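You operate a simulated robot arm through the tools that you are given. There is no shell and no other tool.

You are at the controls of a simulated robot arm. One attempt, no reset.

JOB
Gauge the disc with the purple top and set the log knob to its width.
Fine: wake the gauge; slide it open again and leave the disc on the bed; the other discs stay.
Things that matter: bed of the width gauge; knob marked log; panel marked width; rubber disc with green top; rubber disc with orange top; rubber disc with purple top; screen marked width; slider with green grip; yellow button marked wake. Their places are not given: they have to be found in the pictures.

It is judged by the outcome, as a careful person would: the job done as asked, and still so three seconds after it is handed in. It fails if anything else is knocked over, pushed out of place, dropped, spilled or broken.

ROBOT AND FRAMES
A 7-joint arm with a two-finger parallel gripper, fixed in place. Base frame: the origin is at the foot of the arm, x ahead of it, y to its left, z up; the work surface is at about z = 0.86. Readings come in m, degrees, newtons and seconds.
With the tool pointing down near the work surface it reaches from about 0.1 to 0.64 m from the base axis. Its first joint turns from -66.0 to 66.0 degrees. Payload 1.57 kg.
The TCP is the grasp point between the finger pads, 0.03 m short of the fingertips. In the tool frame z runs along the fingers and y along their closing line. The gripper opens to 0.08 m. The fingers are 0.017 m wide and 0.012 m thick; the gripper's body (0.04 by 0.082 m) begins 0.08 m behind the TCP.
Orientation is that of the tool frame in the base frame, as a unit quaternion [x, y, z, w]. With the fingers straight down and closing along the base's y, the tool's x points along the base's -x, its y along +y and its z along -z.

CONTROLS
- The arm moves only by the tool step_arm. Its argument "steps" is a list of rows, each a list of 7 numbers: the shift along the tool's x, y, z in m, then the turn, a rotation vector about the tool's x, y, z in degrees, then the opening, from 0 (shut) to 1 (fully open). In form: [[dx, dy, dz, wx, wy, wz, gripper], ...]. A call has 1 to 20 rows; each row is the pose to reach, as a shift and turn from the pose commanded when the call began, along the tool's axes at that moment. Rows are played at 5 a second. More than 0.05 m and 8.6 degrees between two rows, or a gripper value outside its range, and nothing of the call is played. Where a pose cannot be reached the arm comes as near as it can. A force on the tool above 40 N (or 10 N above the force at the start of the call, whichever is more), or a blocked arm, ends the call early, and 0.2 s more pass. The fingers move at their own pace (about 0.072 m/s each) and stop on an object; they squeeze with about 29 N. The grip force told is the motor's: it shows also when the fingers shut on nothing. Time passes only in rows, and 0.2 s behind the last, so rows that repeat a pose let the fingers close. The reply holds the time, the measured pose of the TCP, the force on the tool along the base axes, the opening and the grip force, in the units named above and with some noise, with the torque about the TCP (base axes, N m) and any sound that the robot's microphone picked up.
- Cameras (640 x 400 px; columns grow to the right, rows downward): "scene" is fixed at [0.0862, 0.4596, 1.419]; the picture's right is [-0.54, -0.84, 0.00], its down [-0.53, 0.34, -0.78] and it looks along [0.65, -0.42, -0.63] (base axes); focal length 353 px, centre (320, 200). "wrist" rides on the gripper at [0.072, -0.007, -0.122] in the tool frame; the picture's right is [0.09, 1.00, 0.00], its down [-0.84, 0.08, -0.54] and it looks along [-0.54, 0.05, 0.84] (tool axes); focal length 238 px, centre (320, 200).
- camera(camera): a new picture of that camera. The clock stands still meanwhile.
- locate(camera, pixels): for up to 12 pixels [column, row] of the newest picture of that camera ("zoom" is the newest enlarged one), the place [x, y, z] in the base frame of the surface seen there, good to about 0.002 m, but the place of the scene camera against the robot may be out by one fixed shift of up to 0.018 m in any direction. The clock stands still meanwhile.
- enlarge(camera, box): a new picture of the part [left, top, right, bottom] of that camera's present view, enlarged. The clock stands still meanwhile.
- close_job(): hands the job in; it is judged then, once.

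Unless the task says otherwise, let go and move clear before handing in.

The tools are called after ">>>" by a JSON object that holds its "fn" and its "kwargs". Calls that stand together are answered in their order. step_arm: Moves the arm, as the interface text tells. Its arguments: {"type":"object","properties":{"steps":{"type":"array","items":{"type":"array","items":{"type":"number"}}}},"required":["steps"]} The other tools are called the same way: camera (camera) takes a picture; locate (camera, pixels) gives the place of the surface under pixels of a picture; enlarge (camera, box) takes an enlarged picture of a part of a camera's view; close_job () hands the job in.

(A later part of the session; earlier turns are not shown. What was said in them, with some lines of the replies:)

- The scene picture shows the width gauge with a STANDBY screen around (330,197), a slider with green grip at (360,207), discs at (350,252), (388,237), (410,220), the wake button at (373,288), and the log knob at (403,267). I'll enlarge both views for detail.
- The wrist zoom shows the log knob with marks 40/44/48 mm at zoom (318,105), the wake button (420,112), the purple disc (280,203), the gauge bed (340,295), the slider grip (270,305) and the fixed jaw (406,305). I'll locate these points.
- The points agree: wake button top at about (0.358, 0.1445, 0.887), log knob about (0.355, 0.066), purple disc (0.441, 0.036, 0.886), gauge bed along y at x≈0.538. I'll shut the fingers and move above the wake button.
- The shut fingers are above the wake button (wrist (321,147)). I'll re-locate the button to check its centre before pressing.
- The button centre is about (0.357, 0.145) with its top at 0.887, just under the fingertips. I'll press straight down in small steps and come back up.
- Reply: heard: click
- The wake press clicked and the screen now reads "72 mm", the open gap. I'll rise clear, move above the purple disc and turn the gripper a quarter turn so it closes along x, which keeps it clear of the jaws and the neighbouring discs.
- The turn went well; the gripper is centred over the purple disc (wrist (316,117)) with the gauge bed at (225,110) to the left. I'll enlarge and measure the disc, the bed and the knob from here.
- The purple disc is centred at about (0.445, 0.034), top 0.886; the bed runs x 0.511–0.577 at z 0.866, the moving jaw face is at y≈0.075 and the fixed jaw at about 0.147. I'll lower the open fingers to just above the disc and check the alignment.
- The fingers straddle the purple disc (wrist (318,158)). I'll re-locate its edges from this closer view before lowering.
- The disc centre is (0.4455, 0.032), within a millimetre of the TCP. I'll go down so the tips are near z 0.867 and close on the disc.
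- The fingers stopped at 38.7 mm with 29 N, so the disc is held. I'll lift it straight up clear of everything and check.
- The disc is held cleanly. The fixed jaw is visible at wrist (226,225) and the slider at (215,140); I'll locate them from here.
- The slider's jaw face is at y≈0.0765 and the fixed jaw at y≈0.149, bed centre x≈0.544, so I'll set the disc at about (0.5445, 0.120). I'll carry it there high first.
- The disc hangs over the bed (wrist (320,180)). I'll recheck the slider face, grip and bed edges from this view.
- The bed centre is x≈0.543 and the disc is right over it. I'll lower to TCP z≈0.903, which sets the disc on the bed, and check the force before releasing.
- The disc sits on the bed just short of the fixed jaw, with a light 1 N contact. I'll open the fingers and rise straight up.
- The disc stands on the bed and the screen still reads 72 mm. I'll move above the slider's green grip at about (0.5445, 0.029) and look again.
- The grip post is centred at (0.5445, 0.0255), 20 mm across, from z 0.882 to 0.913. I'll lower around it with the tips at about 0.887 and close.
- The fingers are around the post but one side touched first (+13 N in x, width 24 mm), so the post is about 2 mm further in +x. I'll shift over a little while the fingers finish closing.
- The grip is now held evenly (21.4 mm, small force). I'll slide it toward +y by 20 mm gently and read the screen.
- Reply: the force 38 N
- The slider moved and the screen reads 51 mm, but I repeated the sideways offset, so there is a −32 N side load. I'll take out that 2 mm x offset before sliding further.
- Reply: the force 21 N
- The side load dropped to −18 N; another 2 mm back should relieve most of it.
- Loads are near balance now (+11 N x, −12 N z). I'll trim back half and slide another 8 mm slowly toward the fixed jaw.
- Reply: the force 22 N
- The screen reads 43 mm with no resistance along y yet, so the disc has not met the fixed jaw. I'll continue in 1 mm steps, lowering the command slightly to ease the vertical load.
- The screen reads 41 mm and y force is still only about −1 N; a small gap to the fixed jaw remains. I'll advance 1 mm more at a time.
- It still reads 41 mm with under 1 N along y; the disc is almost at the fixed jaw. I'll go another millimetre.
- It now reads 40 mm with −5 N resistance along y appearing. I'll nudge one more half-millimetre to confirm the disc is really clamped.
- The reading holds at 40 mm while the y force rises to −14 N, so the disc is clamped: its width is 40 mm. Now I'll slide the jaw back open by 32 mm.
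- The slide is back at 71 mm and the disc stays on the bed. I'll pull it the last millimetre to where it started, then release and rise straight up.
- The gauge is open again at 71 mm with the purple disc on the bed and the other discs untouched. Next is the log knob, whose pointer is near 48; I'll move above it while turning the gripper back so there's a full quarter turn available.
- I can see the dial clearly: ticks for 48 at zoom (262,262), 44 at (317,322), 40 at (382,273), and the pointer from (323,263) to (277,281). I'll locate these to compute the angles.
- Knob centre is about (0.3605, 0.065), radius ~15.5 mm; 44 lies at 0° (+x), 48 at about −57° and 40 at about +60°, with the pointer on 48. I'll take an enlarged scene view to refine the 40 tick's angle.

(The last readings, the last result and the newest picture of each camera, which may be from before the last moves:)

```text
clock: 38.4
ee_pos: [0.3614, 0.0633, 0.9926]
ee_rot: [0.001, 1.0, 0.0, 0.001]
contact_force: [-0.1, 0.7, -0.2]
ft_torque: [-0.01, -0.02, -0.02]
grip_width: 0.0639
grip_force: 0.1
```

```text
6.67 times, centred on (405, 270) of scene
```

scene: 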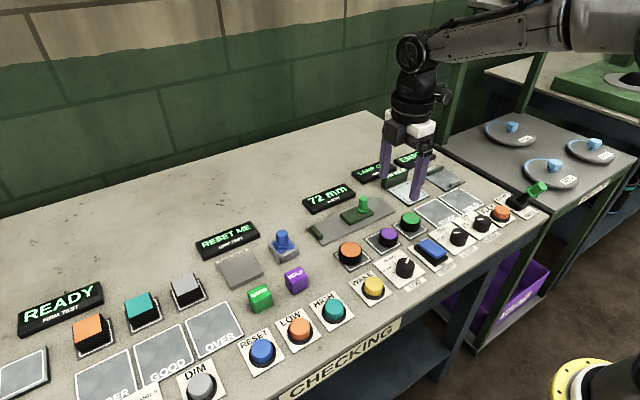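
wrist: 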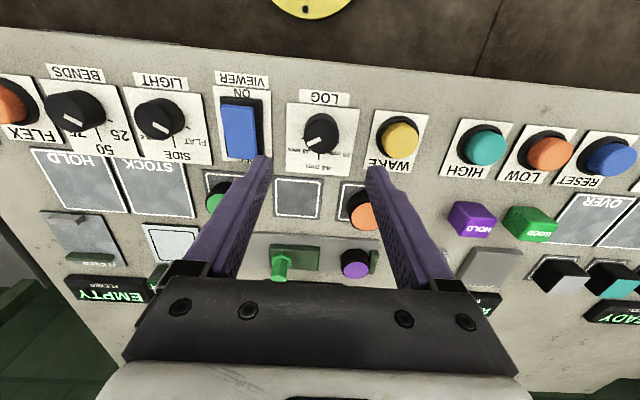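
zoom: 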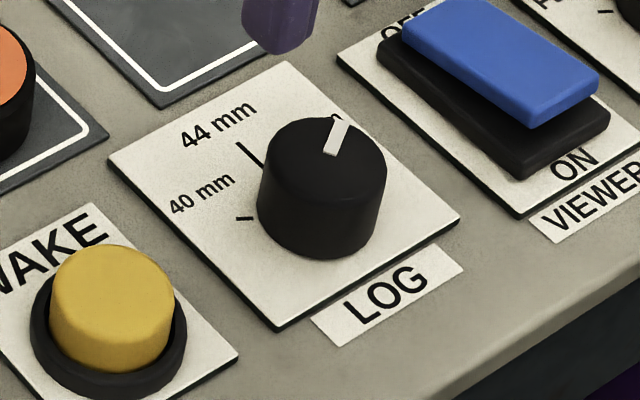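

>>> {"fn": "locate", "kwargs": {"camera": "zoom", "pixels": [[237, 217], [253, 218], [238, 144], [260, 164], [108, 160], [288, 62], [459, 216], [277, 328], [343, 123], [328, 152], [327, 157], [322, 155]]}}

```text
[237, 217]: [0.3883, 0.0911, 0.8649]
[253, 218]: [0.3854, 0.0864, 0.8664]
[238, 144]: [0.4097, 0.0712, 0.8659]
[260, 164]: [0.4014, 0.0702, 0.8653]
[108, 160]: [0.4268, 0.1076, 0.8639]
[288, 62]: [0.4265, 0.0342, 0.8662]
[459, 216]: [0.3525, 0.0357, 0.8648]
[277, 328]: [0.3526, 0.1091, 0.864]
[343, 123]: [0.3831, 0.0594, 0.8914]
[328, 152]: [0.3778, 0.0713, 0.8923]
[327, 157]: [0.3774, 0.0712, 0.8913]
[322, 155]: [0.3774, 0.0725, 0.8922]
```

The 44 tick is at about 0° and the 40 tick at roughly 52–58° from the scene, while the pointer is at about −63°. I'll enlarge further for better tick angles in both cameras.

>>> {"fn": "enlarge", "kwargs": {"camera": "scene", "box": [384, 250, 424, 280]}}

>>> {"fn": "enlarge", "kwargs": {"camera": "wrist", "box": [292, 105, 348, 165]}}

```text
13.33 times, centred on (404, 265) of scene
```

zoom: 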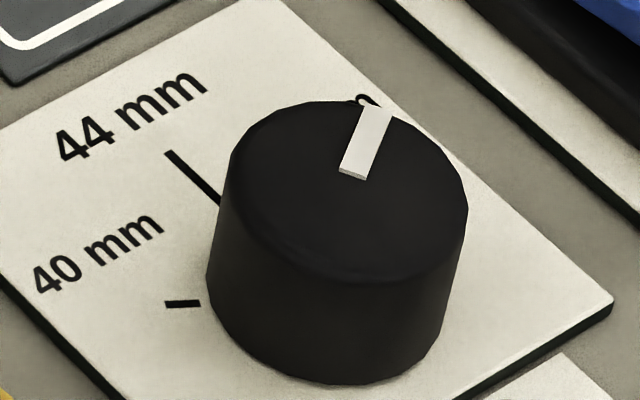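

```text
6.67 times, centred on (320, 135) of wrist
```

zoom: 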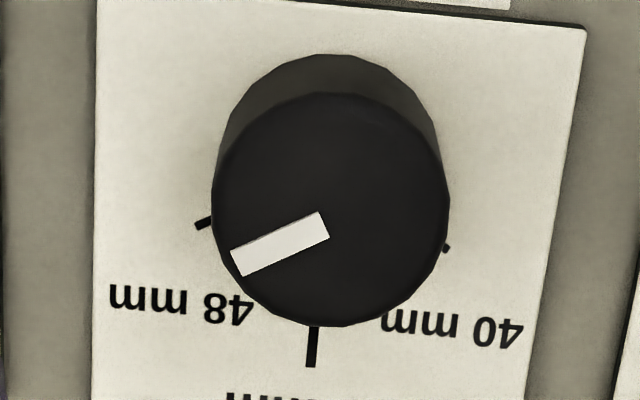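

The high-zoom view gives the ticks at −60° (48), 0° (44) and +60° (40), with the pointer on 48, so the knob must turn 120° counter-clockwise seen from above. I'll first turn the gripper +30° and come down to just above the knob at (0.3605, 0.065).

>>> {"fn": "step_arm", "kwargs": {"steps": [[0.0005, 0.0015, 0.01, 0, 0, 8, 0.6], [0.0005, 0.0015, 0.02, 0, 0, 16, 0.6], [0.0005, 0.0015, 0.035, 0, 0, 24, 0.6], [0.0005, 0.0015, 0.05, 0, 0, 30, 0.6], [0.0005, 0.0015, 0.065, 0, 0, 30, 0.6], [0.0005, 0.0015, 0.065, 0, 0, 30, 0.6]]}}

>>> {"fn": "camera", "kwargs": {"camera": "wrist"}}

>>> {"fn": "enlarge", "kwargs": {"camera": "scene", "box": [355, 220, 455, 300]}}

```text
clock: 39.8
ee_pos: [0.3597, 0.0673, 0.9285]
ee_rot: [0.259, 0.966, -0.001, 0.0]
contact_force: [-0.2, -0.2, 0.1]
ft_torque: [-0.03, 0.03, -0.02]
grip_width: 0.0481
grip_force: 0.2
```

```text
taken
```

wrist: 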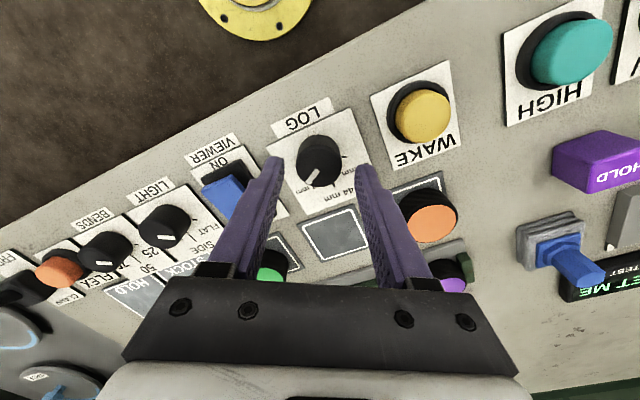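

```text
5.00 times, centred on (405, 260) of scene
```

zoom: 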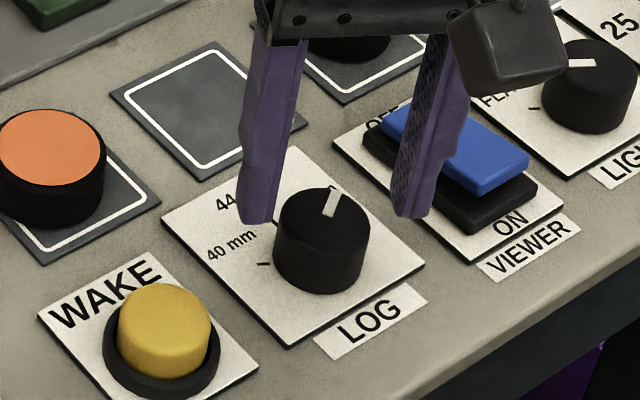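

The fingers straddle the knob (wrist (318,160)); the −y finger is beside the viewer rocker, so I'll check that clearance and the knob centre.

>>> {"fn": "locate", "kwargs": {"camera": "wrist", "pixels": [[240, 192], [237, 165], [228, 180], [250, 205], [318, 160], [297, 158], [340, 162], [318, 138], [320, 184], [272, 165], [368, 172]]}}

>>> {"fn": "enlarge", "kwargs": {"camera": "wrist", "box": [200, 100, 400, 240]}}

```text
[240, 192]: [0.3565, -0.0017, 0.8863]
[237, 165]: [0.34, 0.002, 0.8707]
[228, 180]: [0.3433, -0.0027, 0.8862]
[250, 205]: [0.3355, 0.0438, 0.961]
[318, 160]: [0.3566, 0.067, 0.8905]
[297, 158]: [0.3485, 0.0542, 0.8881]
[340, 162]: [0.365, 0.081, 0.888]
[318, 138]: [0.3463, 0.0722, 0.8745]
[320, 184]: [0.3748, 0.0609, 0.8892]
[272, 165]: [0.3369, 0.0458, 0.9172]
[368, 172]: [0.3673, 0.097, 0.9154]
```

```text
2.86 times, centred on (300, 170) of wrist
```

zoom: 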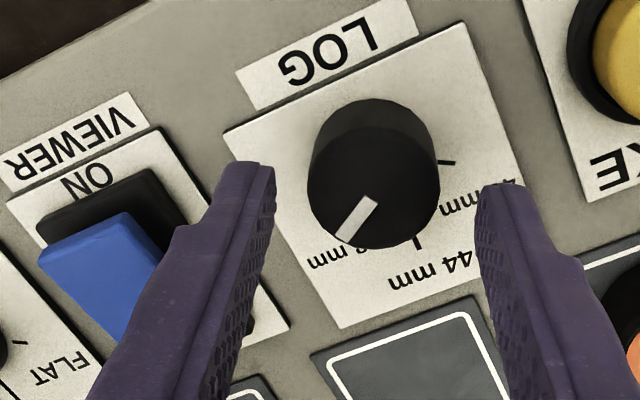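

The rocker edge is at y≈0.002, over 25 mm from the finger, and the knob centre (0.360, 0.066) matches the TCP. I'll lower to TCP z≈0.900 and close on the knob.

>>> {"fn": "step_arm", "kwargs": {"steps": [[0, 0, 0.012, 0, 0, 0, 0.6], [0, 0, 0.022, 0, 0, 0, 0.6], [0, 0, 0.0285, 0, 0, 0, 0.6], [0, 0, 0.0285, 0, 0, 0, 0.5], [0, 0, 0.0285, 0, 0, 0, 0.4], [0, 0, 0.0285, 0, 0, 0, 0.3], [0, 0, 0.0285, 0, 0, 0, 0.3], [0, 0, 0.0285, 0, 0, 0, 0.3]]}}

```text
clock: 41.6
ee_pos: [0.3607, 0.0659, 0.9002]
ee_rot: [0.259, 0.966, 0.001, 0.0]
contact_force: [1.2, -1.0, -5.6]
ft_torque: [0.36, -0.53, 0.0]
grip_width: 0.0347
grip_force: 41.8
```

The knob is gripped at 34.7 mm with little side load. I'll turn it 60° counter-clockwise seen from above (negative about the tool z) and check.

>>> {"fn": "step_arm", "kwargs": {"steps": [[0, 0, 0, 0, 0, -6, 0.3], [0, 0, 0, 0, 0, -12, 0.3], [0, 0, 0, 0, 0, -18, 0.3], [0, 0, 0, 0, 0, -24, 0.3], [0, 0, 0, 0, 0, -30, 0.3], [0, 0, 0, 0, 0, -36, 0.3], [0, 0, 0, 0, 0, -42, 0.3], [0, 0, 0, 0, 0, -48, 0.3], [0, 0, 0, 0, 0, -54, 0.3], [0, 0, 0, 0, 0, -60, 0.3], [0, 0, 0, 0, 0, -60, 0.3]]}}

>>> {"fn": "enlarge", "kwargs": {"camera": "scene", "box": [365, 220, 445, 300]}}

>>> {"fn": "enlarge", "kwargs": {"camera": "wrist", "box": [250, 100, 390, 220]}}

```text
clock: 44.0
ee_pos: [0.3613, 0.0644, 0.8972]
ee_rot: [-0.26, 0.966, -0.002, -0.001]
contact_force: [5.6, -32.9, -16.5]
ft_torque: [0.22, -0.75, -0.04]
grip_width: 0.0343
grip_force: 41.8
```

```text
5.00 times, centred on (405, 260) of scene
```

zoom: 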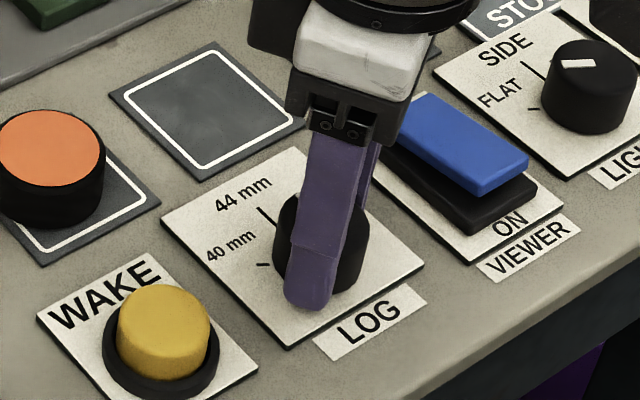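

```text
3.33 times, centred on (320, 160) of wrist
```

zoom: 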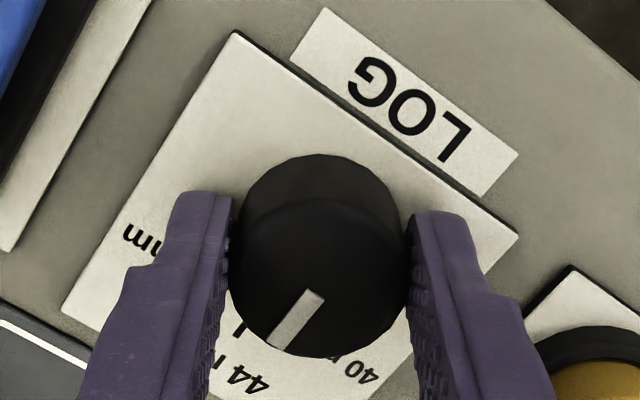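

The knob turned with the grip and the pointer now sits near 44, but a −33 N y load has built up because the TCP is slightly off the knob axis. I'll shift the command about 1.5 mm toward −y to relieve it before turning on.

>>> {"fn": "step_arm", "kwargs": {"steps": [[0.0004, -0.0007, 0, 0, 0, 0, 0.3], [0.00075, -0.0013, 0.0004, 0, 0, 0, 0.3], [0.00075, -0.0013, 0.0004, 0, 0, 0, 0.3]]}}

```text
clock: 44.8
ee_pos: [0.3605, 0.0648, 0.8983]
ee_rot: [-0.26, 0.966, -0.002, -0.001]
contact_force: [6.9, -25.6, -11.9]
ft_torque: [-0.63, 0.94, -0.04]
grip_width: 0.0343
grip_force: 41.6
```

The load eased only to −26 N. I'll shift another 2 mm toward −y.

>>> {"fn": "step_arm", "kwargs": {"steps": [[0.0005, -0.0009, 0.0003, 0, 0, 0, 0.3], [0.001, -0.00173, 0.0006, 0, 0, 0, 0.3], [0.001, -0.00173, 0.0006, 0, 0, 0, 0.3]]}}

```text
clock: 45.6
ee_pos: [0.3609, 0.0645, 0.899]
ee_rot: [-0.259, 0.966, 0.001, -0.001]
contact_force: [-0.9, 2.5, -7.5]
ft_torque: [-0.96, 0.52, 0.0]
grip_width: 0.0343
grip_force: 41.9
```

The side load is gone (2.5 N). I'll turn another 30° and check the loads again.

>>> {"fn": "step_arm", "kwargs": {"steps": [[0, 0, 0, 0, 0, -6, 0.3], [0, 0, 0, 0, 0, -12, 0.3], [0, 0, 0, 0, 0, -18, 0.3], [0, 0, 0, 0, 0, -24, 0.3], [0, 0, 0, 0, 0, -30, 0.3], [0, 0, 0, 0, 0, -30, 0.3]]}}

>>> {"fn": "enlarge", "kwargs": {"camera": "wrist", "box": [250, 100, 390, 220]}}

```text
clock: 47.0
ee_pos: [0.3607, 0.0635, 0.898]
ee_rot: [-0.501, 0.866, -0.001, 0.002]
contact_force: [2.4, 14.2, 0.5]
ft_torque: [1.11, 0.29, 0.01]
grip_width: 0.0347
grip_force: 41.9
```

```text
3.33 times, centred on (320, 160) of wrist
```

zoom: 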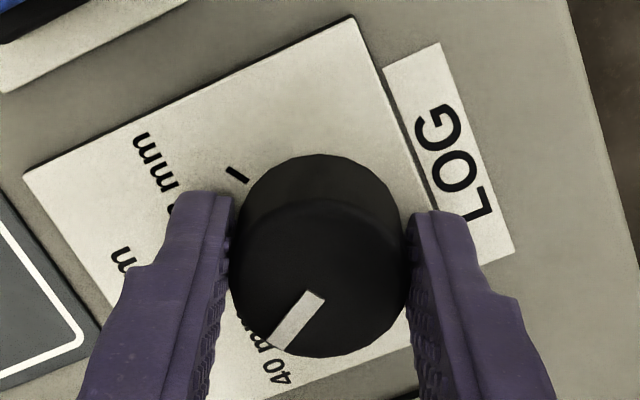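

The knob follows the grip without slipping; the pointer is about halfway from 44 to 40. I'll trim 1 mm toward +y and turn the last 30°.

>>> {"fn": "step_arm", "kwargs": {"steps": [[-0.0008, 0.0005, 0, 0, 0, 0, 0.3], [-0.0008, 0.0005, 0, 0, 0, -6, 0.3], [-0.0008, 0.0005, 0, 0, 0, -12, 0.3], [-0.0008, 0.0005, 0, 0, 0, -18, 0.3], [-0.0008, 0.0005, 0, 0, 0, -24, 0.3], [-0.0008, 0.0005, 0, 0, 0, -30, 0.3], [-0.0008, 0.0005, 0, 0, 0, -30, 0.3]]}}

>>> {"fn": "enlarge", "kwargs": {"camera": "wrist", "box": [250, 100, 390, 220]}}

>>> {"fn": "enlarge", "kwargs": {"camera": "scene", "box": [365, 220, 445, 300]}}

```text
clock: 48.6
ee_pos: [0.3619, 0.0634, 0.8991]
ee_rot: [0.708, -0.707, 0.002, -0.002]
contact_force: [14.5, -4.9, 11.5]
ft_torque: [0.47, 0.29, -0.01]
grip_width: 0.0347
grip_force: 41.8
```

```text
3.33 times, centred on (320, 160) of wrist
```

zoom: 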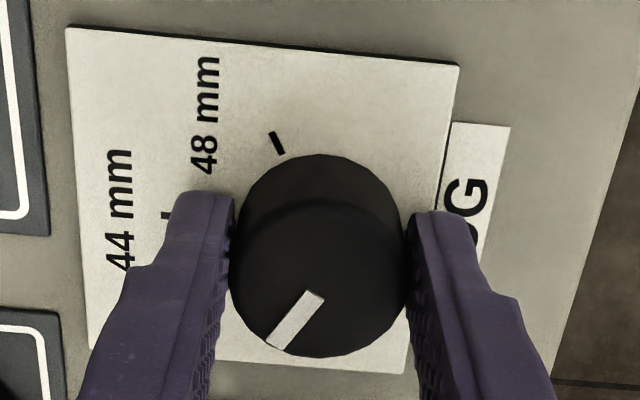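

```text
5.00 times, centred on (405, 260) of scene
```

zoom: 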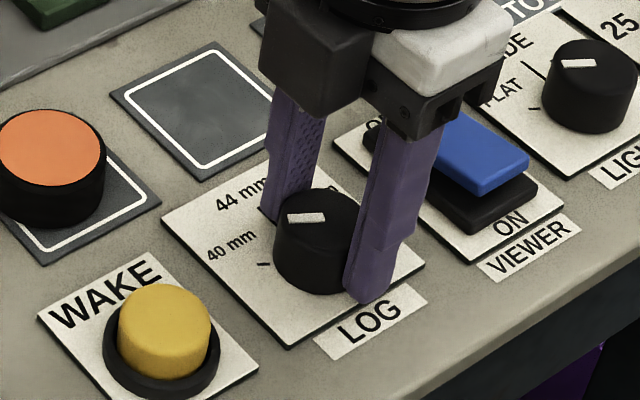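

The pointer now looks parallel to the 40 tick in the scene zoom (pointer (305,217), tick (263,264)). I'll take a tight zoom to compare the angles before letting go.

>>> {"fn": "enlarge", "kwargs": {"camera": "scene", "box": [384, 250, 424, 280]}}

```text
13.33 times, centred on (404, 265) of scene
```

zoom: 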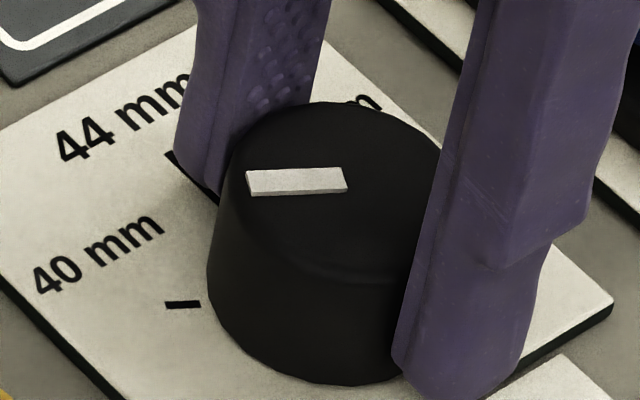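

The pointer's angle (59.6°) matches the 40 tick (59.4°). I'll open the fingers in place and rise straight up.

>>> {"fn": "step_arm", "kwargs": {"steps": [[0, 0, 0, 0, 0, 0, 0.45], [0, 0, 0, 0, 0, 0, 0.55], [0, 0, 0, 0, 0, 0, 0.6], [0, 0, 0, 0, 0, 0, 0.6], [0, 0, -0.015, 0, 0, 0, 0.6], [0, 0, -0.04, 0, 0, 0, 0.6], [0, 0, -0.07, 0, 0, 0, 0.6], [0, 0, -0.1, 0, 0, 0, 0.6], [0, 0, -0.13, 0, 0, 0, 0.6], [0, 0, -0.15, 0, 0, 0, 0.6], [0, 0, -0.15, 0, 0, 0, 0.6]]}}

>>> {"fn": "enlarge", "kwargs": {"camera": "scene", "box": [384, 250, 424, 280]}}

>>> {"fn": "camera", "kwargs": {"camera": "scene"}}

>>> {"fn": "camera", "kwargs": {"camera": "wrist"}}

```text
clock: 51.0
ee_pos: [0.3596, 0.0655, 1.0496]
ee_rot: [-0.707, 0.707, 0.001, 0.0]
contact_force: [0.4, -0.2, -0.3]
ft_torque: [-0.01, -0.02, 0.02]
grip_width: 0.048
grip_force: 0.0
```

```text
13.33 times, centred on (404, 265) of scene
```

zoom: 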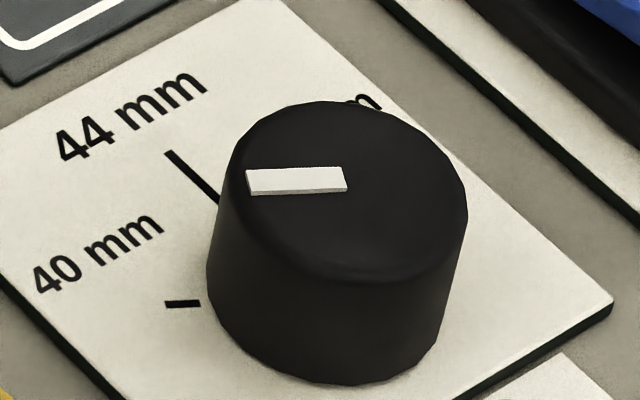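

```text
taken
```

scene: 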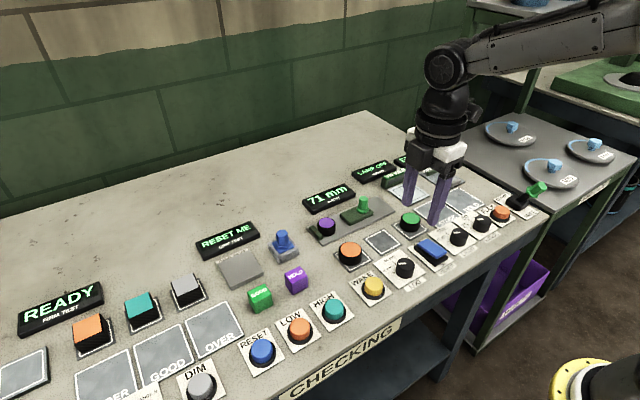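

```text
taken
```

wrist: 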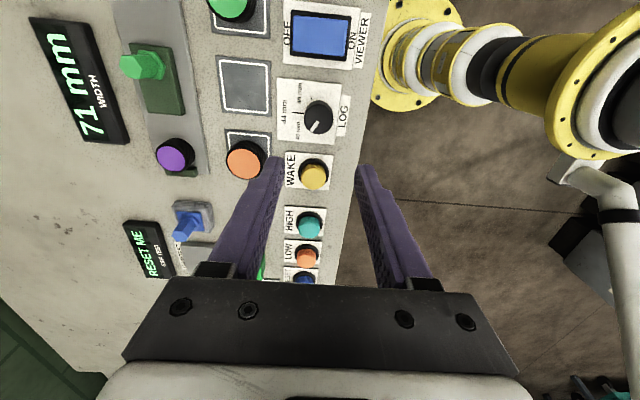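

The pointer stays on the 40 tick after release. The gauge is open at 71 mm with the purple disc on the bed, the green and orange discs are on their pads, and the arm is clear, so I'm handing in.

>>> {"fn": "close_job", "kwargs": {}}

```text
The job is handed in.
```

The purple disc gauged at 40 mm, and the log knob is now set to 40 mm. I've handed the job in, but I haven't seen the verdict.

- **Gauging:** I woke the gauge and set the disc on the bed. The screen held at 40 mm while the jaw's resistance rose to about 14 N, so the disc was properly clamped.
- **Knob:** I turned it from 48 to 40. After release, the pointer lines up with the 40 mark to within the accuracy of the pictures.
- **Gauge left open:** The slide now reads 71 mm, 1 mm short of the 72 mm it started at. The purple disc is still on the bed.
- **Everything else:** The green and orange discs were not touched, and the arm is clear of the bench.

While closing the slide I put a side load of about 32 N on it by mistake, then eased it off. The slide moved normally afterwards, and the pictures show no damage.
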